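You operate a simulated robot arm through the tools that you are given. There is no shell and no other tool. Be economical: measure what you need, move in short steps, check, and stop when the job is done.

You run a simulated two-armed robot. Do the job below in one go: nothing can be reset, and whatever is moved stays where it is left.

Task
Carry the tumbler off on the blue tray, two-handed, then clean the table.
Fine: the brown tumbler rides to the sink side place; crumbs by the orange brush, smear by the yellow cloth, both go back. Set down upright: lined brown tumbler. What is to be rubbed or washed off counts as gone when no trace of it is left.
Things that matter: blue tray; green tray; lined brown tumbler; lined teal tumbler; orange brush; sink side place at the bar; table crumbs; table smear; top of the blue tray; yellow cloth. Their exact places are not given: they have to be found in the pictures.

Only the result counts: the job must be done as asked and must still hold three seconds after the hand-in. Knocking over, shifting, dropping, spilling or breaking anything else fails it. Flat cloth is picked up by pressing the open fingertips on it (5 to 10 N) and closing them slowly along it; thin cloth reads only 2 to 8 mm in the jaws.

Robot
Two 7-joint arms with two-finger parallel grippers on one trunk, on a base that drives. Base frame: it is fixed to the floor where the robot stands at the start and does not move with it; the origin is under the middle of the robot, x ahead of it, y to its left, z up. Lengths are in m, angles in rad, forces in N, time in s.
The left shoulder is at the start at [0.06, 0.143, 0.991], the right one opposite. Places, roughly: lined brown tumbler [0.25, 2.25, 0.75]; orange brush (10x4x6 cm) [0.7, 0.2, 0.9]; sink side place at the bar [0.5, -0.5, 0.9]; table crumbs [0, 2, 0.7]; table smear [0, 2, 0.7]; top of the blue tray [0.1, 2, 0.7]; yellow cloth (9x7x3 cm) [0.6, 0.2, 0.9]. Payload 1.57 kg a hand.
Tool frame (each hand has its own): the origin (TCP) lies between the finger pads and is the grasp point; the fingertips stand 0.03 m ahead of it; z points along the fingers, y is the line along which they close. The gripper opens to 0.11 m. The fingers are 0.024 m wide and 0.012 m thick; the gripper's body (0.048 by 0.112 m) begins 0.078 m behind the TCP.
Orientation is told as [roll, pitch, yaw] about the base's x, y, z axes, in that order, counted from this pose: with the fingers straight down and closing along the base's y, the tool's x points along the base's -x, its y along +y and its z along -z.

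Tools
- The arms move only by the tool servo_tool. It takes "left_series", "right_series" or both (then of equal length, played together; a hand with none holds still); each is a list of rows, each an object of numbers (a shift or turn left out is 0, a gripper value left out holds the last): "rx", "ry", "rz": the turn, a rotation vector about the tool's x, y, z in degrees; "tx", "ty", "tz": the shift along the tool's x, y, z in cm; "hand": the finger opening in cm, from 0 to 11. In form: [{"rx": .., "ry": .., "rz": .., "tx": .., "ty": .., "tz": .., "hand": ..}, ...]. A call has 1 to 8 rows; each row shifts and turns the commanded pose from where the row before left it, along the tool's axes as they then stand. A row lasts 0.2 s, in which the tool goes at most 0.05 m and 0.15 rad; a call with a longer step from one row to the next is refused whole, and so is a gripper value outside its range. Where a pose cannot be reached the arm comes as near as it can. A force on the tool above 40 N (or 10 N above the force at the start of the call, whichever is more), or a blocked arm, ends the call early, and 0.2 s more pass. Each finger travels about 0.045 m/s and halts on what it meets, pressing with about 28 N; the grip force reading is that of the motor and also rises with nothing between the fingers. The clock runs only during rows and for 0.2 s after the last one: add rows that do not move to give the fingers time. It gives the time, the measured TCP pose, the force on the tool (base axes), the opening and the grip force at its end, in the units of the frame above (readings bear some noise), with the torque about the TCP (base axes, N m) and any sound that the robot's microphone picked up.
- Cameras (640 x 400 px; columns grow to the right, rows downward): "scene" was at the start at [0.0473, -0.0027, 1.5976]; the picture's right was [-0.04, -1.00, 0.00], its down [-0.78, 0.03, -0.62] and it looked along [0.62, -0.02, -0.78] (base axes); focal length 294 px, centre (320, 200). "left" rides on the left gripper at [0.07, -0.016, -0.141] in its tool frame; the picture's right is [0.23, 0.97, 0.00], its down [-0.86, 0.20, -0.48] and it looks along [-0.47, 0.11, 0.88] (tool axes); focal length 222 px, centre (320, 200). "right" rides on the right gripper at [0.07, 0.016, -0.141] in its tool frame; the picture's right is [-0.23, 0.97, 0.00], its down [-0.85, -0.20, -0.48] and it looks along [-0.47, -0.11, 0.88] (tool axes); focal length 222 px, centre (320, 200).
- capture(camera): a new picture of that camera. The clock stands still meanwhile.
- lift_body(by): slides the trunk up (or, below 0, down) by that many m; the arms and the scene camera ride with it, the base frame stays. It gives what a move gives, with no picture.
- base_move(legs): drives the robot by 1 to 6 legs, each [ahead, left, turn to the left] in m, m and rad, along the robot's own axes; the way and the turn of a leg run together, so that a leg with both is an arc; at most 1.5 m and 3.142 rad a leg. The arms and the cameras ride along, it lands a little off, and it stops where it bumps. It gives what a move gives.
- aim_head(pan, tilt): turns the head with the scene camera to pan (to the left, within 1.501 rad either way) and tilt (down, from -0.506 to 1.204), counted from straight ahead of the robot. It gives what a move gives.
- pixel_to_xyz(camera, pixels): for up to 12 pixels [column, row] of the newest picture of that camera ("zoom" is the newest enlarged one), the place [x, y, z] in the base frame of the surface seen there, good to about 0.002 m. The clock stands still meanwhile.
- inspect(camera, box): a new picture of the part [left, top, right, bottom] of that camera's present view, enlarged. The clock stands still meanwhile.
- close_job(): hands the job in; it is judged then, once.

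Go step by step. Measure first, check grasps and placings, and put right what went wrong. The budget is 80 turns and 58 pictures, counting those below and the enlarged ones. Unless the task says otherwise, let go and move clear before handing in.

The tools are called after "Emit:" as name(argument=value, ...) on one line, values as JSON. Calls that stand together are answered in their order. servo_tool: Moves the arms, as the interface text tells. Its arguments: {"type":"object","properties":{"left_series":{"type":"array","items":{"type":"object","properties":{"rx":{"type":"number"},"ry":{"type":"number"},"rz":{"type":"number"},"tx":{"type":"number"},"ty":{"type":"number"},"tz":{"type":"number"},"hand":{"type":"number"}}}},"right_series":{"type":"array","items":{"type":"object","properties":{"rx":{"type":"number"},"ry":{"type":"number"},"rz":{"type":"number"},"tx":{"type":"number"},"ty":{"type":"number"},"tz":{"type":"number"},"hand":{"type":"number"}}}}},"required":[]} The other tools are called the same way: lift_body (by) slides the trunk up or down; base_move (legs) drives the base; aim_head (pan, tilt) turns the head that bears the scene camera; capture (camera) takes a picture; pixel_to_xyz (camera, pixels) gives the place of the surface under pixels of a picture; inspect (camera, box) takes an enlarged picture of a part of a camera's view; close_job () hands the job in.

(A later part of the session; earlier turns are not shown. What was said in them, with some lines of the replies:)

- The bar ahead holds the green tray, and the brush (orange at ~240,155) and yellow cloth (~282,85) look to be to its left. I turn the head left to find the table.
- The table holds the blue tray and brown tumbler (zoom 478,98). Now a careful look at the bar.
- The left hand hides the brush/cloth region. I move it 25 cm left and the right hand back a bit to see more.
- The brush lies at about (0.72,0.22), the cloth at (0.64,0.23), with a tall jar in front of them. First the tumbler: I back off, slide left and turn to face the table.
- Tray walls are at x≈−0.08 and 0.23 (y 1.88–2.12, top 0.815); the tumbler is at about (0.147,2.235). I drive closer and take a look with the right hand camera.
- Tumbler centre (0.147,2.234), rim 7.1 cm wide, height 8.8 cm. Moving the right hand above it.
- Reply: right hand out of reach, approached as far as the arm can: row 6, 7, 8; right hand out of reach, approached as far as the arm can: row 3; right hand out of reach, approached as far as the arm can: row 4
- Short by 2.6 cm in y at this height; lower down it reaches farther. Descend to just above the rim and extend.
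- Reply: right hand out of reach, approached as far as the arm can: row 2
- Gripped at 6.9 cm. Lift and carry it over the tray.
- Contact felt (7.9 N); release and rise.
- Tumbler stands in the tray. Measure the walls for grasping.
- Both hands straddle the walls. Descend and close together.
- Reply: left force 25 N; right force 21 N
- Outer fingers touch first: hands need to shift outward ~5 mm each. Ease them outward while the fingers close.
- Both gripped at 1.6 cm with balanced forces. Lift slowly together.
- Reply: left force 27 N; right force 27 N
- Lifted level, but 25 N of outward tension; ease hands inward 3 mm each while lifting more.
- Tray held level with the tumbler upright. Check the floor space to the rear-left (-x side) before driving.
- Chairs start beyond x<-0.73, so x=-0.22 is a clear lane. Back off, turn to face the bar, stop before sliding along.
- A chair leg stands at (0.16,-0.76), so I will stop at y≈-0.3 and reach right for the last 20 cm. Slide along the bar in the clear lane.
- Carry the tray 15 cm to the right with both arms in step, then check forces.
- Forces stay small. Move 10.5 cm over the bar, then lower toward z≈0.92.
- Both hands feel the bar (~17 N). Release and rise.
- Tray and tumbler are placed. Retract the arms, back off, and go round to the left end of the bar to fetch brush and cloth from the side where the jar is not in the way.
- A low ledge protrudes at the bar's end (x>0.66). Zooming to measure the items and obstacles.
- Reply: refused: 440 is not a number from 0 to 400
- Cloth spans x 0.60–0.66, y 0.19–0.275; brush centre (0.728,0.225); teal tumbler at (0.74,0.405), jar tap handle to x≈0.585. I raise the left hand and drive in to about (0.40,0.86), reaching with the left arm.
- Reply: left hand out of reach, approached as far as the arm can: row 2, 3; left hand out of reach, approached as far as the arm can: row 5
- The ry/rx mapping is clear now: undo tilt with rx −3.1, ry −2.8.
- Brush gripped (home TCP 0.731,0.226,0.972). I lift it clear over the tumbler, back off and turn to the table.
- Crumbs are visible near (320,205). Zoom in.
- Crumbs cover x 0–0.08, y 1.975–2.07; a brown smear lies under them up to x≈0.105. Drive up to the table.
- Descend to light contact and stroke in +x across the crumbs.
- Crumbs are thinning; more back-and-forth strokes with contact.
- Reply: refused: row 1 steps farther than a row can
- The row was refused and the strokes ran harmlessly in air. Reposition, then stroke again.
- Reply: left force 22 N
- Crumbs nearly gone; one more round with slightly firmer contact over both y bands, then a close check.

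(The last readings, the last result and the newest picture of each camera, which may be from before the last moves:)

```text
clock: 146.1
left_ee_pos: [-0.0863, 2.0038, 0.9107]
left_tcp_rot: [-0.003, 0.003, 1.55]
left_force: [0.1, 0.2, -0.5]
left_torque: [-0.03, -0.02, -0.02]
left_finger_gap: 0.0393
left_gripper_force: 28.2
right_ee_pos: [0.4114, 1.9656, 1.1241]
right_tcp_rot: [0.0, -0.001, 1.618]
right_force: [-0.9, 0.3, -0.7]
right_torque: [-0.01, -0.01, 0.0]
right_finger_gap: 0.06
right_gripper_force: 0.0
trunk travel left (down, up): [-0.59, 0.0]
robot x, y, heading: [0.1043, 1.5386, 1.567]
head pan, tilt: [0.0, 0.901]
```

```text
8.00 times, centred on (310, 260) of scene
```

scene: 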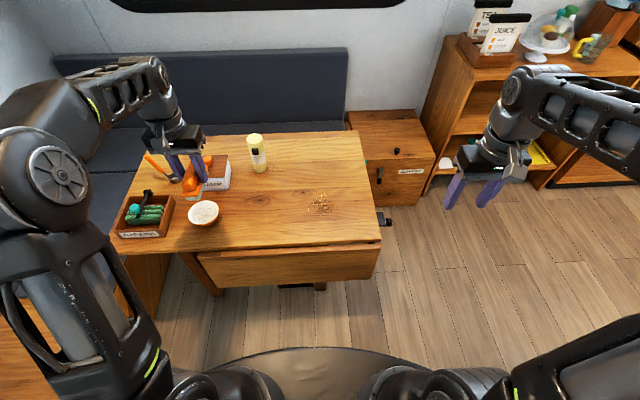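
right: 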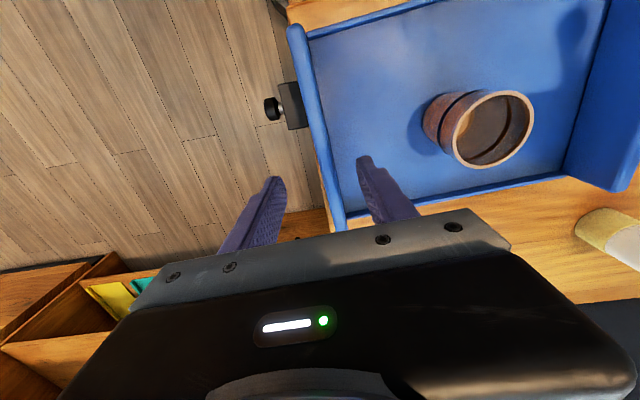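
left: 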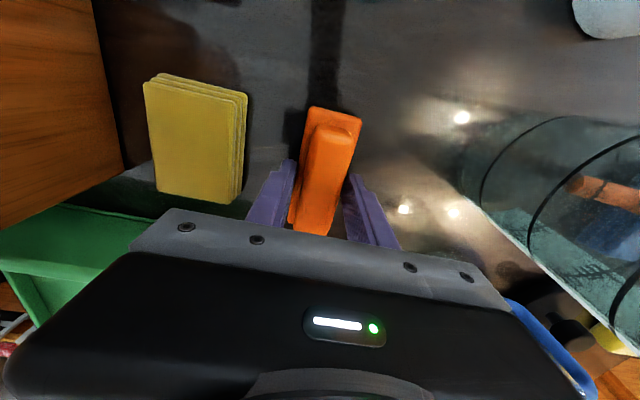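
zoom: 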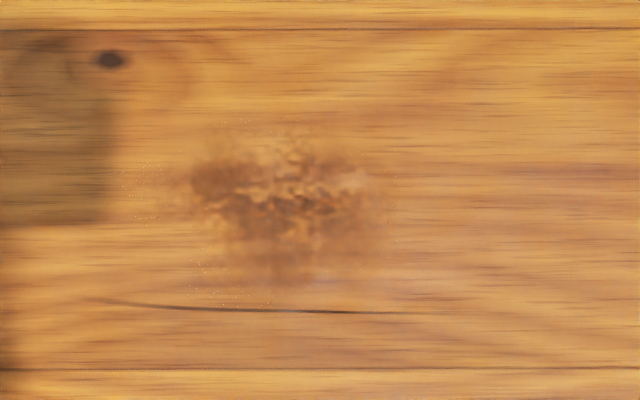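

Tiny specks remain at the fringe (zoom 120–270, 160–305). Measure their extent and brush more there.

Emit:
pixel_to_xyz(camera="zoom", pixels=[[125, 190], [240, 120], [230, 290], [400, 215], [320, 120]])

Emit:
servo_tool(left_series=[{"tz": 4.5, "tx": 1}, {"tz": 4.5}, {"tz": 3}, {"ty": -3}, {"ty": -3}, {"ty": -3}, {"ty": -3}, {"ty": -3}])

Emit:
servo_tool(left_series=[{"ty": -3, "tz": 0.1}, {"ty": 3.5}, {"ty": 3.5}, {"ty": 3.5}, {"ty": 3.5}, {"ty": 3.5}, {"tx": -2}, {"tx": -1}])

Emit:
servo_tool(left_series=[{"ty": -3.5}, {"ty": -3.5}, {"ty": -3.5}, {"ty": -3.5}, {"ty": -3.5}, {"ty": 3.5}, {"ty": 3.5}, {"ty": 3.5}])

Emit:
servo_tool(left_series=[{"ty": 3.5, "tx": 0.7}, {"ty": 3.5, "tx": 0.8}, {"tz": -4}, {"tz": -4}, {"tz": -4, "ty": 3}, {"ty": 4}, {"ty": 4}, {}])

Emit:
inspect(camera="scene", box=[270, 235, 350, 285])

```text
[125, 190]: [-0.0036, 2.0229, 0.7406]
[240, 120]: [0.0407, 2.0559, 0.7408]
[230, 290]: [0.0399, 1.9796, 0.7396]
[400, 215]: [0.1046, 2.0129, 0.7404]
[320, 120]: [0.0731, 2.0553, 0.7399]
```

```text
clock: 147.9
left_ee_pos: [0.0687, 1.9936, 0.7924]
left_tcp_rot: [-0.001, 0.003, 1.55]
left_force: [0.5, -0.4, -0.9]
left_torque: [0.0, 0.0, -0.02]
left_finger_gap: 0.0392
left_gripper_force: 28.5
right_ee_pos: [0.4121, 1.9668, 1.1231]
right_tcp_rot: [0.001, 0.0, 1.618]
right_force: [0.1, 0.3, 0.1]
right_torque: [-0.01, 0.0, -0.01]
right_finger_gap: 0.0601
right_gripper_force: 0.1
trunk travel left (down, up): [-0.59, 0.0]
robot x, y, heading: [0.0998, 1.5389, 1.57]
head pan, tilt: [0.0, 0.901]
```

```text
clock: 149.7
left_ee_pos: [-0.0776, 2.0236, 0.7922]
left_tcp_rot: [-0.004, 0.003, 1.549]
left_force: [-0.1, 0.2, 0.2]
left_torque: [0.0, 0.0, -0.01]
left_finger_gap: 0.039
left_gripper_force: 27.9
right_ee_pos: [0.4093, 1.9656, 1.1233]
right_tcp_rot: [0.002, 0.001, 1.617]
right_force: [-0.3, 0.1, -0.4]
right_torque: [-0.01, -0.02, 0.01]
right_finger_gap: 0.0598
right_gripper_force: 0.0
trunk travel left (down, up): [-0.59, 0.0]
robot x, y, heading: [0.1015, 1.5405, 1.567]
head pan, tilt: [0.0, 0.901]
```

```text
clock: 151.5
left_ee_pos: [-0.0053, 2.0256, 0.7933]
left_tcp_rot: [-0.004, 0.002, 1.549]
left_force: [-0.4, 0.7, 0.2]
left_torque: [-0.01, -0.01, -0.01]
left_finger_gap: 0.0392
left_gripper_force: 28.4
right_ee_pos: [0.4101, 1.9666, 1.1234]
right_tcp_rot: [0.0, 0.002, 1.618]
right_force: [-0.3, 0.8, 0.3]
right_torque: [-0.02, -0.02, 0.02]
right_finger_gap: 0.06
right_gripper_force: 0.1
trunk travel left (down, up): [-0.59, 0.0]
robot x, y, heading: [0.1003, 1.5379, 1.569]
head pan, tilt: [0.0, 0.901]
```

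```text
clock: 153.3
left_ee_pos: [-0.1874, 2.0141, 0.9121]
left_tcp_rot: [-0.002, 0.001, 1.549]
left_force: [-0.2, -0.1, -0.3]
left_torque: [0.01, 0.02, 0.0]
left_finger_gap: 0.039
left_gripper_force: 27.6
right_ee_pos: [0.4121, 1.9676, 1.1222]
right_tcp_rot: [0.0, 0.002, 1.617]
right_force: [0.3, 0.1, 0.1]
right_torque: [-0.02, 0.02, 0.03]
right_finger_gap: 0.06
right_gripper_force: 0.0
trunk travel left (down, up): [-0.59, 0.0]
robot x, y, heading: [0.1022, 1.5393, 1.56]
head pan, tilt: [0.0, 0.901]
```

```text
8.00 times, centred on (310, 260) of scene
```

zoom: 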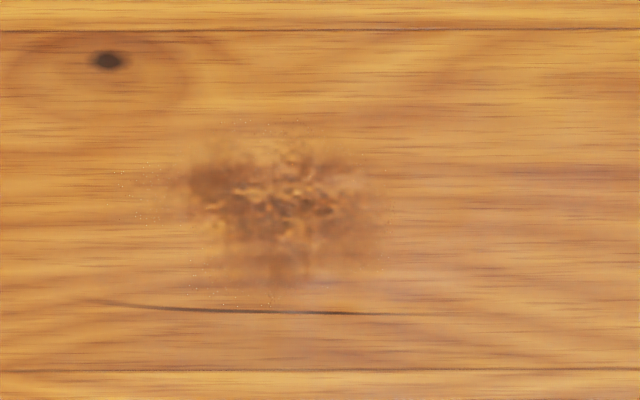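

That round barely touched (force ~0). Repeat with firmer pressing.

Emit:
servo_tool(left_series=[{"ty": -4.2, "tx": -0.2}, {"ty": -4.2}, {"ty": -4.2}, {"tz": 4.5}, {"tz": 4.5}, {"tz": 3.1}, {"tz": 0.3}, {}])

Emit:
servo_tool(left_series=[{"ty": -4}, {"ty": -4}, {"ty": -4}, {"ty": -4}, {"ty": 4}, {"ty": 4}, {"ty": 4}, {"ty": 4}])

Emit:
servo_tool(left_series=[{"ty": -4, "tz": 0.1}, {"ty": -4}, {"ty": -4}, {"ty": -4}, {"ty": 4}, {"ty": 4}, {"ty": 4}, {"ty": 4}])

Emit:
servo_tool(left_series=[{"ty": -4, "tz": 0.1}, {"ty": -4}, {"ty": -4}, {"ty": -4}, {"ty": 4}, {"ty": 4}, {"ty": 4}, {"ty": 4}])

Emit:
servo_tool(left_series=[{"tz": -4}, {"tz": -4}, {"tz": -4}, {"ty": 4}, {"ty": 4}, {"ty": 4}, {}])

Emit:
inspect(camera="scene", box=[270, 235, 350, 285])

```text
clock: 155.1
left_ee_pos: [-0.0609, 2.014, 0.7889]
left_tcp_rot: [-0.002, -0.003, 1.55]
left_force: [0.6, -3.2, 21.7]
left_torque: [-0.12, 0.0, 0.0]
left_finger_gap: 0.0392
left_gripper_force: 28.0
right_ee_pos: [0.4114, 1.9653, 1.1246]
right_tcp_rot: [0.0, -0.002, 1.617]
right_force: [0.6, 0.3, 0.2]
right_torque: [0.02, -0.02, 0.02]
right_finger_gap: 0.0601
right_gripper_force: 0.1
trunk travel left (down, up): [-0.59, 0.0]
robot x, y, heading: [0.1005, 1.5423, 1.567]
head pan, tilt: [0.0, 0.901]
```

```text
clock: 156.9
left_ee_pos: [-0.0614, 2.0095, 0.7865]
left_tcp_rot: [-0.002, 0.005, 1.55]
left_force: [-0.5, -0.5, -1.4]
left_torque: [0.02, -0.03, 0.0]
left_finger_gap: 0.0391
left_gripper_force: 27.7
right_ee_pos: [0.4099, 1.9667, 1.1237]
right_tcp_rot: [0.0, 0.0, 1.617]
right_force: [-0.1, 0.0, -0.8]
right_torque: [0.01, -0.01, 0.01]
right_finger_gap: 0.0602
right_gripper_force: 0.1
trunk travel left (down, up): [-0.59, 0.0]
robot x, y, heading: [0.104, 1.5401, 1.571]
head pan, tilt: [0.0, 0.901]
```

```text
clock: 158.7
left_ee_pos: [-0.0646, 2.0117, 0.7903]
left_tcp_rot: [-0.004, 0.0, 1.549]
left_force: [1.2, -0.5, 0.1]
left_torque: [-0.01, -0.02, 0.0]
left_finger_gap: 0.0392
left_gripper_force: 28.6
right_ee_pos: [0.4116, 1.9659, 1.1242]
right_tcp_rot: [0.002, -0.001, 1.618]
right_force: [0.0, -0.3, 0.3]
right_torque: [0.04, -0.03, 0.0]
right_finger_gap: 0.0597
right_gripper_force: 0.0
trunk travel left (down, up): [-0.59, 0.0]
robot x, y, heading: [0.1047, 1.5388, 1.563]
head pan, tilt: [0.0, 0.901]
```

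```text
clock: 160.5
left_ee_pos: [-0.0604, 2.0097, 0.7855]
left_tcp_rot: [-0.003, -0.002, 1.549]
left_force: [6.1, 0.0, 22.0]
left_torque: [-0.11, -0.17, 0.12]
left_finger_gap: 0.0391
left_gripper_force: 28.1
right_ee_pos: [0.4117, 1.9649, 1.125]
right_tcp_rot: [0.0, -0.002, 1.616]
right_force: [0.1, 0.0, -0.1]
right_torque: [0.02, -0.04, 0.0]
right_finger_gap: 0.0599
right_gripper_force: 0.0
trunk travel left (down, up): [-0.59, 0.0]
robot x, y, heading: [0.1036, 1.542, 1.563]
head pan, tilt: [0.0, 0.901]
```

```text
clock: 162.1
left_ee_pos: [-0.1799, 2.0148, 0.9046]
left_tcp_rot: [-0.003, 0.002, 1.551]
left_force: [0.7, 0.1, 0.0]
left_torque: [0.01, 0.0, 0.0]
left_finger_gap: 0.039
left_gripper_force: 28.1
right_ee_pos: [0.4112, 1.9676, 1.1225]
right_tcp_rot: [0.0, 0.0, 1.618]
right_force: [0.6, -0.2, 0.2]
right_torque: [-0.02, -0.01, 0.03]
right_finger_gap: 0.0601
right_gripper_force: 0.0
trunk travel left (down, up): [-0.59, 0.0]
robot x, y, heading: [0.102, 1.5376, 1.569]
head pan, tilt: [0.0, 0.901]
```

```text
8.00 times, centred on (310, 260) of scene
```

zoom: 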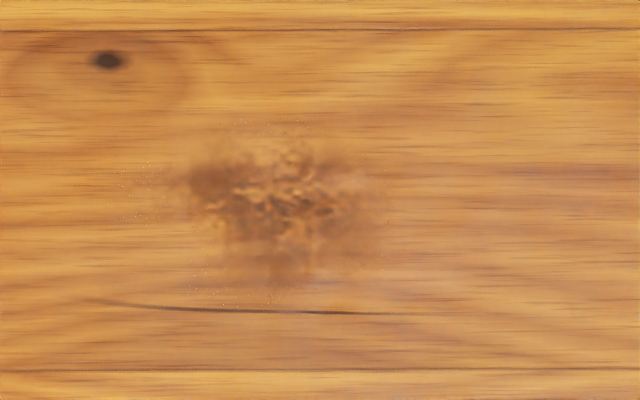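

Specks look unchanged; look much closer to tell whether they are real crumbs.

Emit:
inspect(camera="scene", box=[282, 248, 314, 276])

```text
14.29 times, centred on (298, 262) of scene
```

zoom: 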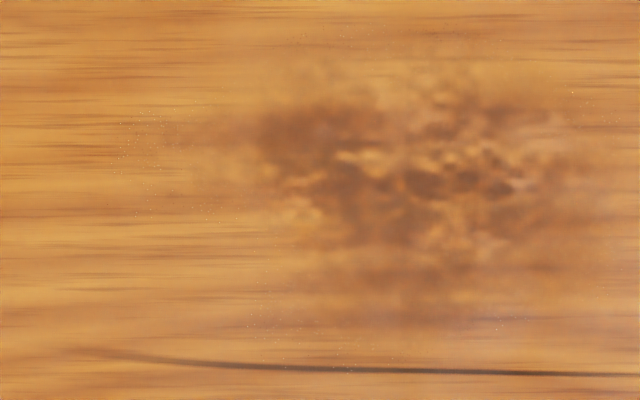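

The specks stay one pixel at any zoom, so they are rendering fringe, not crumbs: crumbs are gone, only the smear is left. Take the brush back: raise it and drive to the bar's end.

Emit:
servo_tool(left_series=[{"tz": -4.5}, {"tz": -4.5}, {"tz": -4.5}, {"tz": -4.5, "tx": 1}, {"tz": -1.5, "tx": 1}, {}])

Emit:
base_move(legs=[[-0.2, 0, 0], [0, -0.31, 0], [0, 0, -3.13]])

```text
clock: 163.5
left_ee_pos: [-0.1845, 1.9959, 1.1012]
left_tcp_rot: [-0.002, 0.001, 1.551]
left_force: [0.3, 0.3, -1.2]
left_torque: [0.02, 0.02, -0.01]
left_finger_gap: 0.039
left_gripper_force: 27.8
right_ee_pos: [0.4111, 1.9669, 1.123]
right_tcp_rot: [-0.001, 0.001, 1.62]
right_force: [0.1, -0.6, -0.7]
right_torque: [0.0, 0.03, -0.01]
right_finger_gap: 0.0598
right_gripper_force: 0.1
trunk travel left (down, up): [-0.59, 0.0]
robot x, y, heading: [0.1026, 1.5393, 1.569]
head pan, tilt: [0.0, 0.901]
```

```text
clock: 173.8
left_ee_pos: [0.7382, 0.9176, 1.1011]
left_tcp_rot: [-0.001, 0.004, -1.492]
left_force: [-0.5, 0.2, -0.4]
left_torque: [0.0, -0.01, 0.0]
left_finger_gap: 0.0391
left_gripper_force: 28.4
right_ee_pos: [0.1422, 0.8863, 1.1234]
right_tcp_rot: [0.0, -0.001, -1.423]
right_force: [0.1, 0.5, 0.3]
right_torque: [-0.01, 0.01, 0.01]
right_finger_gap: 0.0599
right_gripper_force: 0.1
trunk travel left (down, up): [-0.59, 0.0]
robot x, y, heading: [0.4054, 1.3381, -1.473]
head pan, tilt: [0.0, 0.901]
```

Emit:
base_move(legs=[[0, 0, -0.095], [0.49, 0, 0]])

Emit:
aim_head(pan=0.25, tilt=0.85)

```text
clock: 177.2
left_ee_pos: [0.7118, 0.3997, 1.1009]
left_tcp_rot: [-0.002, 0.003, -1.566]
left_force: [0.8, 0.1, -0.4]
left_torque: [0.02, 0.0, -0.01]
left_finger_gap: 0.0391
left_gripper_force: 28.5
right_ee_pos: [0.1153, 0.414, 1.1227]
right_tcp_rot: [-0.001, -0.001, -1.498]
right_force: [0.4, -0.7, -0.6]
right_torque: [0.03, 0.0, -0.01]
right_finger_gap: 0.06
right_gripper_force: 0.0
trunk travel left (down, up): [-0.59, 0.0]
robot x, y, heading: [0.4118, 0.8507, -1.552]
head pan, tilt: [0.0, 0.901]
```

```text
clock: 178.0
left_ee_pos: [0.7111, 0.4011, 1.0997]
left_tcp_rot: [-0.001, 0.001, -1.565]
left_force: [-0.5, 0.0, -0.9]
left_torque: [0.0, -0.05, 0.0]
left_finger_gap: 0.0393
left_gripper_force: 28.3
right_ee_pos: [0.115, 0.4141, 1.1224]
right_tcp_rot: [-0.001, 0.0, -1.498]
right_force: [0.1, 0.3, -0.8]
right_torque: [0.01, 0.0, -0.05]
right_finger_gap: 0.0602
right_gripper_force: 0.0
trunk travel left (down, up): [-0.59, 0.0]
robot x, y, heading: [0.4121, 0.8496, -1.548]
head pan, tilt: [0.25, 0.85]
```

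Emit:
servo_tool(left_series=[{"tx": -4.5}, {"tx": -4.5, "ty": 1}, {"tx": -3.5, "ty": 1, "tz": 3}, {"tx": -2.5, "tz": 3}, {"tx": -2.5, "tz": 2, "rz": 0.4}, {}])

```text
clock: 179.4
left_ee_pos: [0.7319, 0.2271, 1.0188]
left_tcp_rot: [-0.002, 0.0, -1.571]
left_force: [0.8, 0.4, 0.0]
left_torque: [-0.03, 0.0, -0.03]
left_finger_gap: 0.0393
left_gripper_force: 27.6
right_ee_pos: [0.1155, 0.4153, 1.124]
right_tcp_rot: [0.0, 0.0, -1.498]
right_force: [0.8, -0.5, 0.8]
right_torque: [0.0, 0.0, -0.01]
right_finger_gap: 0.06
right_gripper_force: 0.1
trunk travel left (down, up): [-0.59, 0.0]
robot x, y, heading: [0.4156, 0.8509, -1.542]
head pan, tilt: [0.25, 0.85]
```

Emit:
servo_tool(left_series=[{"tz": 3}, {"tz": 1.5}, {"tz": 0.3}, {"tz": 0.2}, {}])

```text
clock: 180.6
left_ee_pos: [0.7326, 0.2285, 0.9704]
left_tcp_rot: [-0.001, 0.002, -1.573]
left_force: [0.7, 0.8, -0.4]
left_torque: [0.02, -0.01, -0.02]
left_finger_gap: 0.0393
left_gripper_force: 27.9
right_ee_pos: [0.1146, 0.4136, 1.1227]
right_tcp_rot: [0.0, 0.0, -1.497]
right_force: [0.6, -0.4, -0.3]
right_torque: [0.02, 0.03, 0.01]
right_finger_gap: 0.0601
right_gripper_force: 0.0
trunk travel left (down, up): [-0.59, 0.0]
robot x, y, heading: [0.4142, 0.8498, -1.547]
head pan, tilt: [0.25, 0.85]
```

Emit:
servo_tool(left_series=[{"tz": 0.2}, {"tz": 0.2}, {}])

```text
clock: 181.4
left_ee_pos: [0.7327, 0.228, 0.9667]
left_tcp_rot: [-0.004, 0.001, -1.572]
left_force: [-0.5, -0.2, -0.6]
left_torque: [0.03, -0.02, -0.01]
left_finger_gap: 0.0389
left_gripper_force: 28.2
right_ee_pos: [0.1158, 0.4156, 1.1227]
right_tcp_rot: [0.002, 0.0, -1.498]
right_force: [0.2, -0.2, 0.2]
right_torque: [-0.01, 0.01, 0.0]
right_finger_gap: 0.0599
right_gripper_force: 0.1
trunk travel left (down, up): [-0.59, 0.0]
robot x, y, heading: [0.4147, 0.8464, -1.548]
head pan, tilt: [0.25, 0.85]
```

Emit:
servo_tool(left_series=[{"tz": 0.2}, {"hand": 6}, {}, {"tz": -4}, {"tz": -4}, {"ty": -4}, {"ty": -4, "hand": 9}, {"ty": -2.1}])

Emit:
capture(camera="left")

```text
clock: 183.2
left_ee_pos: [0.63, 0.2293, 1.0428]
left_tcp_rot: [-0.001, 0.002, -1.572]
left_force: [-0.5, 0.3, -0.4]
left_torque: [0.02, -0.03, 0.0]
left_finger_gap: 0.0899
left_gripper_force: 0.0
right_ee_pos: [0.1145, 0.4139, 1.1226]
right_tcp_rot: [0.001, 0.0, -1.498]
right_force: [0.1, -0.2, -0.3]
right_torque: [0.0, -0.02, 0.0]
right_finger_gap: 0.0599
right_gripper_force: 0.1
trunk travel left (down, up): [-0.59, 0.0]
robot x, y, heading: [0.4128, 0.8486, -1.546]
head pan, tilt: [0.25, 0.85]
```

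```text
15 pictures are left
```

left: 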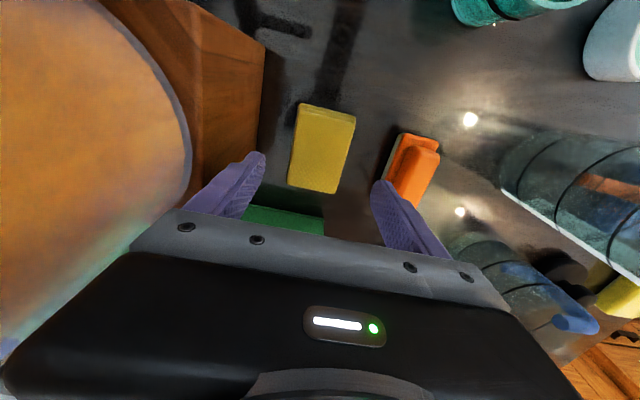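

Emit:
pixel_to_xyz(camera="left", pixels=[[300, 108], [292, 180], [350, 118], [334, 190], [320, 150], [428, 150], [415, 195], [395, 185], [260, 130], [248, 180]])

```text
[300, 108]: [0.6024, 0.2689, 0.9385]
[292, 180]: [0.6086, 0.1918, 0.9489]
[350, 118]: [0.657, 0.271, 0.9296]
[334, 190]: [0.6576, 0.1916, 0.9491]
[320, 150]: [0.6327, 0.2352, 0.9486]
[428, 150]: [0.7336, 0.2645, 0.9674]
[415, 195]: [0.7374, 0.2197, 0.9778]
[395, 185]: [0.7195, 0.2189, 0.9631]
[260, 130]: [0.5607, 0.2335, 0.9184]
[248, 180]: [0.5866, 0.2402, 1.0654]
```

Emit:
servo_tool(left_series=[{"ty": 0.2, "tx": 0.3, "tz": 3}, {"tz": 3}, {"tz": 2.2}, {}, {"hand": 5}, {"hand": 3}, {}, {}])

Emit:
servo_tool(left_series=[{}, {"tz": -2}, {"tz": -2}, {}])

Emit:
capture(camera="left")

```text
clock: 185.0
left_ee_pos: [0.6334, 0.2305, 0.9638]
left_tcp_rot: [-0.002, 0.004, -1.573]
left_force: [1.0, -0.1, -0.4]
left_torque: [0.02, 0.01, 0.0]
left_finger_gap: 0.064
left_gripper_force: 28.5
right_ee_pos: [0.1158, 0.4141, 1.1218]
right_tcp_rot: [-0.001, 0.0, -1.497]
right_force: [-0.4, -0.6, 0.2]
right_torque: [-0.01, -0.01, 0.0]
right_finger_gap: 0.0602
right_gripper_force: 0.1
trunk travel left (down, up): [-0.59, 0.0]
robot x, y, heading: [0.4145, 0.8518, -1.55]
head pan, tilt: [0.25, 0.85]
```

```text
clock: 186.0
left_ee_pos: [0.6339, 0.2303, 1.0036]
left_tcp_rot: [-0.003, 0.002, -1.573]
left_force: [0.2, 0.0, -1.0]
left_torque: [0.0, 0.02, 0.03]
left_finger_gap: 0.064
left_gripper_force: 28.5
right_ee_pos: [0.116, 0.4138, 1.1223]
right_tcp_rot: [0.001, 0.0, -1.497]
right_force: [1.2, 0.5, -0.2]
right_torque: [0.0, 0.0, 0.01]
right_finger_gap: 0.0601
right_gripper_force: 0.0
trunk travel left (down, up): [-0.59, 0.0]
robot x, y, heading: [0.4143, 0.8506, -1.552]
head pan, tilt: [0.25, 0.85]
```

```text
14 pictures are left
```

left: 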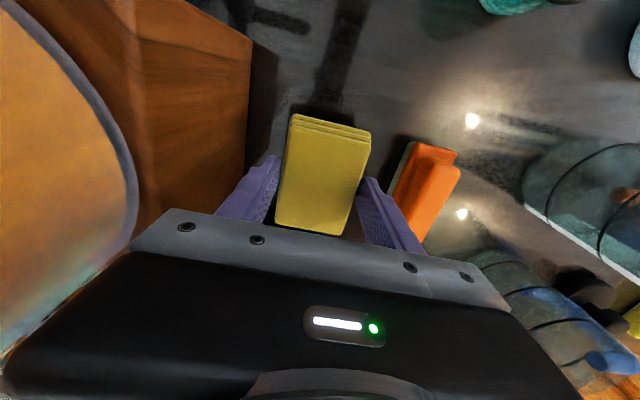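

Cloth held. Raise, shift away from the tap handle, pull back and drive to the table.

Emit:
servo_tool(left_series=[{"tz": -4.5}, {"tz": -4}, {"ty": 4}, {"ty": 3}, {"tx": 4, "tz": -1.5}, {"tx": 4}, {"tx": 4}, {}])

Emit:
base_move(legs=[[-0.47, 0, 0], [0, 0, 3.15], [0, 0.31, 0]])

```text
clock: 187.8
left_ee_pos: [0.6933, 0.3481, 1.1038]
left_tcp_rot: [-0.001, 0.002, -1.572]
left_force: [0.2, -0.4, -0.7]
left_torque: [0.01, 0.02, 0.01]
left_finger_gap: 0.0641
left_gripper_force: 28.3
left hand out of reach, approached as far as the arm can: row 4
right_ee_pos: [0.1157, 0.4142, 1.1219]
right_tcp_rot: [-0.001, 0.0, -1.499]
right_force: [0.8, -0.6, -0.3]
right_torque: [0.0, 0.01, -0.01]
right_finger_gap: 0.0599
right_gripper_force: 0.0
trunk travel left (down, up): [-0.59, 0.0]
robot x, y, heading: [0.4127, 0.8511, -1.551]
head pan, tilt: [0.25, 0.85]
```

```text
refused: 3.15 is not a number from -3.14159 to 3.14159
```

Emit:
base_move(legs=[[-0.47, 0, 0], [0, 0, 3.12], [0, 0.31, 0]])

```text
clock: 199.5
left_ee_pos: [-0.1698, 1.8132, 1.1043]
left_tcp_rot: [-0.004, 0.002, 1.539]
left_force: [-0.3, 0.1, -1.4]
left_torque: [-0.04, -0.02, -0.01]
left_finger_gap: 0.064
left_gripper_force: 27.8
right_ee_pos: [0.4077, 1.7316, 1.1234]
right_tcp_rot: [0.0, 0.0, 1.615]
right_force: [-0.8, 0.1, -0.4]
right_torque: [0.01, -0.04, -0.01]
right_finger_gap: 0.0599
right_gripper_force: 0.0
trunk travel left (down, up): [-0.59, 0.0]
robot x, y, heading: [0.0968, 1.3041, 1.568]
head pan, tilt: [0.25, 0.85]
```

Emit:
base_move(legs=[[0.235, 0, 0]])

Emit:
aim_head(pan=0, tilt=0.9)

Emit:
servo_tool(left_series=[{"ty": -4.5, "tx": 1.2}, {"ty": -4.5, "tx": 1.2}, {"ty": -3, "tx": 1.2}, {"tz": 4.8}, {"tz": 4.8}, {"tz": 4.8}, {"tz": 4.8}, {"tz": 4.8}])

```text
clock: 201.3
left_ee_pos: [-0.1707, 2.051, 1.104]
left_tcp_rot: [-0.002, 0.002, 1.545]
left_force: [0.0, 0.4, -0.2]
left_torque: [-0.04, -0.01, 0.02]
left_finger_gap: 0.0641
left_gripper_force: 28.0
right_ee_pos: [0.4067, 1.9716, 1.1219]
right_tcp_rot: [0.002, 0.001, 1.619]
right_force: [0.9, 0.9, 0.7]
right_torque: [-0.01, 0.01, 0.02]
right_finger_gap: 0.0601
right_gripper_force: 0.1
trunk travel left (down, up): [-0.59, 0.0]
robot x, y, heading: [0.0981, 1.5413, 1.569]
head pan, tilt: [0.25, 0.85]
```

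```text
clock: 202.0
left_ee_pos: [-0.1694, 2.0508, 1.1048]
left_tcp_rot: [-0.002, 0.002, 1.544]
left_force: [0.6, 0.0, 0.1]
left_torque: [0.02, 0.01, 0.02]
left_finger_gap: 0.0639
left_gripper_force: 28.0
right_ee_pos: [0.4074, 1.9713, 1.1222]
right_tcp_rot: [0.001, 0.0, 1.619]
right_force: [-0.4, 1.0, 0.3]
right_torque: [0.02, 0.0, -0.01]
right_finger_gap: 0.0601
right_gripper_force: 0.1
trunk travel left (down, up): [-0.59, 0.0]
robot x, y, heading: [0.1014, 1.542, 1.569]
head pan, tilt: [0.0, 0.901]
```

```text
clock: 203.8
left_ee_pos: [-0.049, 2.0114, 0.8612]
left_tcp_rot: [-0.002, 0.003, 1.547]
left_force: [-0.7, 0.4, -1.3]
left_torque: [-0.01, 0.01, -0.01]
left_finger_gap: 0.0639
left_gripper_force: 27.6
right_ee_pos: [0.4066, 1.9718, 1.1225]
right_tcp_rot: [0.001, 0.0, 1.62]
right_force: [-0.1, 0.0, 0.5]
right_torque: [-0.01, 0.03, 0.02]
right_finger_gap: 0.0601
right_gripper_force: 0.2
trunk travel left (down, up): [-0.59, 0.0]
robot x, y, heading: [0.0988, 1.5434, 1.573]
head pan, tilt: [0.0, 0.901]
```

Emit:
servo_tool(left_series=[{"tz": 4}, {"tz": 3.6}, {"tz": 0.3}, {"tz": 0.1}, {}])

Emit:
servo_tool(left_series=[{"ty": -4}, {"ty": -4}, {"ty": -4}, {"ty": -4}, {"ty": -4}, {}])

Emit:
servo_tool(left_series=[{"ty": 4}, {"ty": 4}, {"ty": 4}, {"ty": 4}, {"ty": 4}, {}])

```text
clock: 205.0
left_ee_pos: [-0.0462, 2.0107, 0.7837]
left_tcp_rot: [-0.002, -0.002, 1.545]
left_force: [3.0, 2.1, 14.0]
left_torque: [-0.15, 0.11, 0.03]
left_finger_gap: 0.0644
left_gripper_force: 28.4
right_ee_pos: [0.4078, 1.9691, 1.1235]
right_tcp_rot: [0.002, 0.002, 1.618]
right_force: [-0.1, 0.6, 0.2]
right_torque: [0.0, 0.02, 0.01]
right_finger_gap: 0.0598
right_gripper_force: 0.0
trunk travel left (down, up): [-0.59, 0.0]
robot x, y, heading: [0.1017, 1.5452, 1.569]
head pan, tilt: [0.0, 0.901]
```

```text
clock: 206.4
left_ee_pos: [0.15, 2.0051, 0.7854]
left_tcp_rot: [-0.002, 0.002, 1.548]
left_force: [0.4, -0.1, -0.1]
left_torque: [-0.03, 0.0, 0.03]
left_finger_gap: 0.0639
left_gripper_force: 28.4
right_ee_pos: [0.4073, 1.971, 1.1229]
right_tcp_rot: [0.0, 0.0, 1.619]
right_force: [-0.3, -0.1, -0.1]
right_torque: [-0.01, -0.03, -0.02]
right_finger_gap: 0.0598
right_gripper_force: 0.0
trunk travel left (down, up): [-0.59, 0.0]
robot x, y, heading: [0.0987, 1.5426, 1.568]
head pan, tilt: [0.0, 0.901]
```

```text
clock: 207.8
left_ee_pos: [-0.0516, 2.0134, 0.7836]
left_tcp_rot: [-0.002, -0.001, 1.544]
left_force: [2.1, 1.7, 9.2]
left_torque: [-0.15, 0.04, -0.02]
left_finger_gap: 0.064
left_gripper_force: 27.7
right_ee_pos: [0.4082, 1.9702, 1.1232]
right_tcp_rot: [0.001, -0.001, 1.618]
right_force: [0.6, 0.5, 0.0]
right_torque: [0.02, -0.03, 0.01]
right_finger_gap: 0.06
right_gripper_force: 0.1
trunk travel left (down, up): [-0.59, 0.0]
robot x, y, heading: [0.0987, 1.5437, 1.571]
head pan, tilt: [0.0, 0.901]
```

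Emit:
servo_tool(left_series=[{"ty": -3, "tz": 0.15, "tx": -0.5}, {"ty": -4}, {"ty": -4}, {"ty": -4}, {"ty": 4}, {"ty": 4}, {"ty": 4}, {"ty": 3}])

Emit:
servo_tool(left_series=[{"ty": -3, "tz": 0.1, "tx": 1.5}, {"ty": -4}, {"ty": -4}, {"ty": -4}, {"ty": 4}, {"ty": 4}, {"ty": 4}, {"ty": 3}])

Emit:
servo_tool(left_series=[{"ty": -3, "tz": 0.1, "tx": -1}, {"ty": -4}, {"ty": -4}, {"ty": -4}, {"ty": 4}, {"ty": 4}, {"ty": 4}, {"ty": 3}])

Emit:
servo_tool(left_series=[{"tz": -4}, {"tz": -4}, {"tz": -4}, {"ty": 4}, {"ty": 4}, {"ty": 4}, {}])

Emit:
inspect(camera="scene", box=[262, 230, 358, 290])

```text
clock: 209.6
left_ee_pos: [-0.0486, 2.0194, 0.7853]
left_tcp_rot: [0.001, 0.001, 1.544]
left_force: [0.7, -0.1, -0.1]
left_torque: [-0.01, 0.0, -0.02]
left_finger_gap: 0.0639
left_gripper_force: 28.0
right_ee_pos: [0.408, 1.9699, 1.1229]
right_tcp_rot: [0.001, 0.0, 1.619]
right_force: [0.1, 0.0, 0.0]
right_torque: [0.02, 0.01, -0.03]
right_finger_gap: 0.0599
right_gripper_force: 0.1
trunk travel left (down, up): [-0.59, 0.0]
robot x, y, heading: [0.0977, 1.5432, 1.569]
head pan, tilt: [0.0, 0.901]
```

```text
clock: 211.4
left_ee_pos: [-0.0517, 2.0021, 0.7839]
left_tcp_rot: [-0.002, -0.001, 1.545]
left_force: [0.8, 0.7, 1.6]
left_torque: [0.04, -0.01, 0.02]
left_finger_gap: 0.0641
left_gripper_force: 27.7
right_ee_pos: [0.4079, 1.9711, 1.1221]
right_tcp_rot: [0.001, -0.001, 1.62]
right_force: [-0.7, 0.2, -0.3]
right_torque: [0.0, 0.0, 0.01]
right_finger_gap: 0.0599
right_gripper_force: 0.0
trunk travel left (down, up): [-0.59, 0.0]
robot x, y, heading: [0.1, 1.5421, 1.57]
head pan, tilt: [0.0, 0.901]
```

```text
clock: 213.2
left_ee_pos: [-0.0469, 2.0082, 0.7791]
left_tcp_rot: [-0.002, 0.0, 1.544]
left_force: [13.1, 0.3, 30.9]
left_torque: [0.09, -0.6, 0.08]
left_finger_gap: 0.064
left_gripper_force: 27.6
right_ee_pos: [0.4082, 1.9686, 1.1227]
right_tcp_rot: [0.001, -0.002, 1.62]
right_force: [-0.5, 0.4, 0.3]
right_torque: [-0.01, -0.02, 0.04]
right_finger_gap: 0.0602
right_gripper_force: 0.0
trunk travel left (down, up): [-0.59, 0.0]
robot x, y, heading: [0.1013, 1.5427, 1.565]
head pan, tilt: [0.0, 0.901]
```

```text
clock: 214.8
left_ee_pos: [-0.1714, 2.0167, 0.8971]
left_tcp_rot: [0.0, 0.002, 1.544]
left_force: [0.5, 0.3, -0.6]
left_torque: [0.03, 0.03, 0.02]
left_finger_gap: 0.0639
left_gripper_force: 27.7
right_ee_pos: [0.407, 1.9692, 1.1232]
right_tcp_rot: [0.003, -0.001, 1.62]
right_force: [-0.8, 0.8, 0.1]
right_torque: [0.04, 0.0, 0.01]
right_finger_gap: 0.0603
right_gripper_force: 0.0
trunk travel left (down, up): [-0.59, 0.0]
robot x, y, heading: [0.0982, 1.5413, 1.563]
head pan, tilt: [0.0, 0.901]
```

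```text
6.67 times, centred on (310, 260) of scene
```

zoom: 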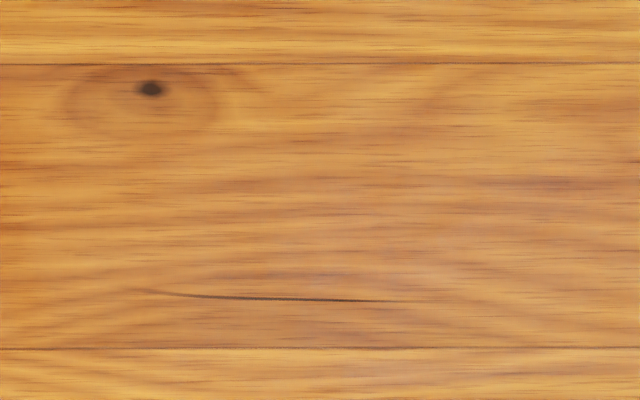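

The smear is gone and so are the fringe specks; the table is clean. Return the cloth the same way.

Emit:
servo_tool(left_series=[{"tz": -4.5}, {"tz": -4.5}, {"tz": -4.5}, {"tz": -4.5, "tx": 1}, {"tz": -2.4, "tx": 1}, {}])

Emit:
base_move(legs=[[-0.2, 0, 0], [0, -0.31, 0], [0, 0, -3.14]])

```text
clock: 216.2
left_ee_pos: [-0.1702, 1.995, 1.1013]
left_tcp_rot: [-0.001, 0.001, 1.544]
left_force: [0.5, -0.2, -0.2]
left_torque: [0.04, 0.01, -0.02]
left_finger_gap: 0.064
left_gripper_force: 27.7
right_ee_pos: [0.4071, 1.9708, 1.1228]
right_tcp_rot: [0.0, 0.0, 1.62]
right_force: [-0.2, 0.2, 0.2]
right_torque: [0.0, -0.03, 0.0]
right_finger_gap: 0.06
right_gripper_force: 0.2
trunk travel left (down, up): [-0.59, 0.0]
robot x, y, heading: [0.0968, 1.5457, 1.566]
head pan, tilt: [0.0, 0.901]
```

```text
clock: 227.1
left_ee_pos: [0.6569, 0.8729, 1.1009]
left_tcp_rot: [-0.001, 0.003, -1.661]
left_force: [0.2, -0.4, -1.1]
left_torque: [-0.02, -0.01, 0.01]
left_finger_gap: 0.064
left_gripper_force: 27.8
right_ee_pos: [0.0825, 0.9337, 1.1217]
right_tcp_rot: [-0.001, 0.0, -1.586]
right_force: [0.2, 0.6, 0.7]
right_torque: [0.01, -0.01, 0.01]
right_finger_gap: 0.0599
right_gripper_force: 0.1
trunk travel left (down, up): [-0.59, 0.0]
robot x, y, heading: [0.418, 1.3443, -1.641]
head pan, tilt: [0.0, 0.901]
```

Emit:
base_move(legs=[[0, 0, 0.08], [0.495, 0, 0]])

```text
clock: 230.4
left_ee_pos: [0.7064, 0.4116, 1.1001]
left_tcp_rot: [-0.001, 0.001, -1.572]
left_force: [-1.0, -0.4, -0.7]
left_torque: [0.02, -0.04, 0.03]
left_finger_gap: 0.0639
left_gripper_force: 28.3
right_ee_pos: [0.1282, 0.4217, 1.1237]
right_tcp_rot: [0.001, -0.001, -1.497]
right_force: [0.2, -0.5, 1.1]
right_torque: [0.02, -0.03, 0.0]
right_finger_gap: 0.06
right_gripper_force: 0.0
trunk travel left (down, up): [-0.59, 0.0]
robot x, y, heading: [0.4276, 0.8552, -1.554]
head pan, tilt: [0.0, 0.901]
```

Emit:
servo_tool(left_series=[{"tx": -4.5}, {"tx": -4.5}, {"tx": -4, "ty": -1, "tz": 2}, {"tx": -2, "ty": -3.3, "tz": 1.5}, {"tx": -3.1, "ty": -3}, {}])

```text
clock: 231.8
left_ee_pos: [0.6309, 0.2325, 1.0637]
left_tcp_rot: [-0.003, -0.001, -1.573]
left_force: [-0.8, 0.8, -0.3]
left_torque: [-0.05, 0.02, 0.0]
left_finger_gap: 0.0637
left_gripper_force: 27.8
right_ee_pos: [0.1287, 0.4233, 1.123]
right_tcp_rot: [0.0, -0.002, -1.498]
right_force: [-0.6, 0.7, 0.1]
right_torque: [-0.04, 0.02, -0.01]
right_finger_gap: 0.0599
right_gripper_force: 0.1
trunk travel left (down, up): [-0.59, 0.0]
robot x, y, heading: [0.4248, 0.8578, -1.547]
head pan, tilt: [0.0, 0.901]
```

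Emit:
servo_tool(left_series=[{"tz": 4, "ty": 0.25}, {"tz": 4}, {"tz": 1.7}, {"tz": 0.4}, {"tz": 0.3}, {}])

```text
clock: 233.2
left_ee_pos: [0.6365, 0.2313, 0.9608]
left_tcp_rot: [-0.001, 0.002, -1.572]
left_force: [-0.2, 0.3, -1.0]
left_torque: [-0.02, -0.02, 0.02]
left_finger_gap: 0.0642
left_gripper_force: 28.2
right_ee_pos: [0.128, 0.4231, 1.1237]
right_tcp_rot: [0.0, 0.0, -1.497]
right_force: [0.3, 1.0, 0.1]
right_torque: [-0.02, 0.02, 0.01]
right_finger_gap: 0.0602
right_gripper_force: 0.2
trunk travel left (down, up): [-0.59, 0.0]
robot x, y, heading: [0.4274, 0.8551, -1.548]
head pan, tilt: [0.0, 0.901]
```

Emit:
servo_tool(left_series=[{"tz": 0.25}, {"hand": 8}, {}, {}, {"tz": -4.5}, {"tz": -4.5}, {"tz": -2}, {}])

Emit:
capture(camera="left")

Emit:
pixel_to_xyz(camera="left", pixels=[[310, 130], [300, 160], [330, 130], [330, 160], [380, 140], [390, 160], [395, 140], [385, 175]])

```text
clock: 235.0
left_ee_pos: [0.6356, 0.2341, 1.0676]
left_tcp_rot: [-0.003, 0.002, -1.573]
left_force: [0.2, -0.6, 0.5]
left_torque: [0.0, -0.01, -0.02]
left_finger_gap: 0.0803
left_gripper_force: 0.0
right_ee_pos: [0.1279, 0.4224, 1.1233]
right_tcp_rot: [0.0, 0.001, -1.497]
right_force: [0.2, 0.0, -0.4]
right_torque: [0.03, 0.0, 0.0]
right_finger_gap: 0.0601
right_gripper_force: 0.1
trunk travel left (down, up): [-0.59, 0.0]
robot x, y, heading: [0.4247, 0.8577, -1.55]
head pan, tilt: [0.0, 0.901]
```

```text
12 pictures are left
```

left: 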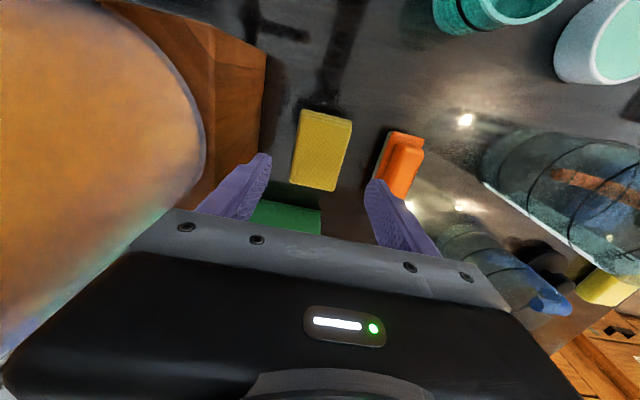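

```text
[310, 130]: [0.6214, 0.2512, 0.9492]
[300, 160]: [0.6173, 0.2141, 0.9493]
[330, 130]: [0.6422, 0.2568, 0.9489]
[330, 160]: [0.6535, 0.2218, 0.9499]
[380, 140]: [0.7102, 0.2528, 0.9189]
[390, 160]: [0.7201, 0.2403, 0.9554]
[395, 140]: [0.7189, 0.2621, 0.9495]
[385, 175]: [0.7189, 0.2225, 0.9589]
```

Brush and cloth are both back flat in place. Withdraw clear and take a last look at everything.

Emit:
servo_tool(left_series=[{"tz": -2, "ty": 3}, {"ty": 3.5}, {"tx": 4, "tz": -1}, {"tx": 4}, {"tx": 4}, {}])

Emit:
base_move(legs=[[-0.45, 0, 0]])

Emit:
aim_head(pan=0.15, tilt=0.7)

Emit:
inspect(camera="scene", box=[200, 40, 440, 190])

```text
clock: 236.4
left_ee_pos: [0.6767, 0.3529, 1.0987]
left_tcp_rot: [-0.002, 0.003, -1.573]
left_force: [-0.2, 0.1, -0.6]
left_torque: [0.01, -0.01, 0.02]
left_finger_gap: 0.08
left_gripper_force: 0.0
left hand out of reach, approached as far as the arm can: row 2
right_ee_pos: [0.1276, 0.4208, 1.1228]
right_tcp_rot: [0.001, 0.0, -1.497]
right_force: [0.0, -0.2, -0.2]
right_torque: [0.03, 0.0, 0.01]
right_finger_gap: 0.0602
right_gripper_force: 0.1
trunk travel left (down, up): [-0.59, 0.0]
robot x, y, heading: [0.4255, 0.8525, -1.549]
head pan, tilt: [0.0, 0.901]
```

```text
clock: 239.2
left_ee_pos: [0.6668, 0.8111, 1.0985]
left_tcp_rot: [-0.002, 0.0, -1.575]
left_force: [-0.6, 0.1, 0.3]
left_torque: [-0.03, -0.01, 0.0]
left_finger_gap: 0.0797
left_gripper_force: 0.1
right_ee_pos: [0.118, 0.8808, 1.1238]
right_tcp_rot: [-0.001, -0.003, -1.499]
right_force: [0.5, 0.3, 0.2]
right_torque: [-0.01, 0.02, 0.0]
right_finger_gap: 0.0601
right_gripper_force: 0.1
trunk travel left (down, up): [-0.59, 0.0]
robot x, y, heading: [0.4153, 1.3171, -1.55]
head pan, tilt: [0.0, 0.901]
```

```text
clock: 239.9
left_ee_pos: [0.6661, 0.8092, 1.0984]
left_tcp_rot: [-0.003, 0.003, -1.574]
left_force: [0.0, -0.3, 0.1]
left_torque: [0.0, 0.03, -0.01]
left_finger_gap: 0.0801
left_gripper_force: 0.2
right_ee_pos: [0.1191, 0.8808, 1.1237]
right_tcp_rot: [-0.002, -0.001, -1.5]
right_force: [-0.2, -0.2, -0.8]
right_torque: [0.02, -0.01, 0.02]
right_finger_gap: 0.0597
right_gripper_force: 0.1
trunk travel left (down, up): [-0.59, 0.0]
robot x, y, heading: [0.4153, 1.3157, -1.547]
head pan, tilt: [0.15, 0.7]
```

```text
2.67 times, centred on (320, 115) of scene
5 turns are left
```

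zoom: 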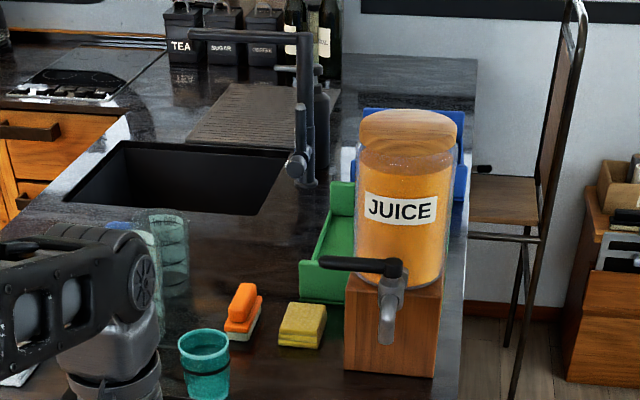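

The brush, cloth and teal tumbler all stand in place, the tray is at the sink side and the hands are clear. Handing in.

Emit:
close_job()

```text
The job is handed in.
```

The job is handed in: the brown tumbler went on the blue tray, carried with both hands, to the spot beside the sink. It was upright in the last clear picture after set-down. In the final look the juice jar hid it, so I did not see it again.

The crumbs were brushed off and the smear wiped away, and the last picture of the table showed no trace of either. The brush is back within about 2 mm of where it lay, and the cloth within about 3 mm.
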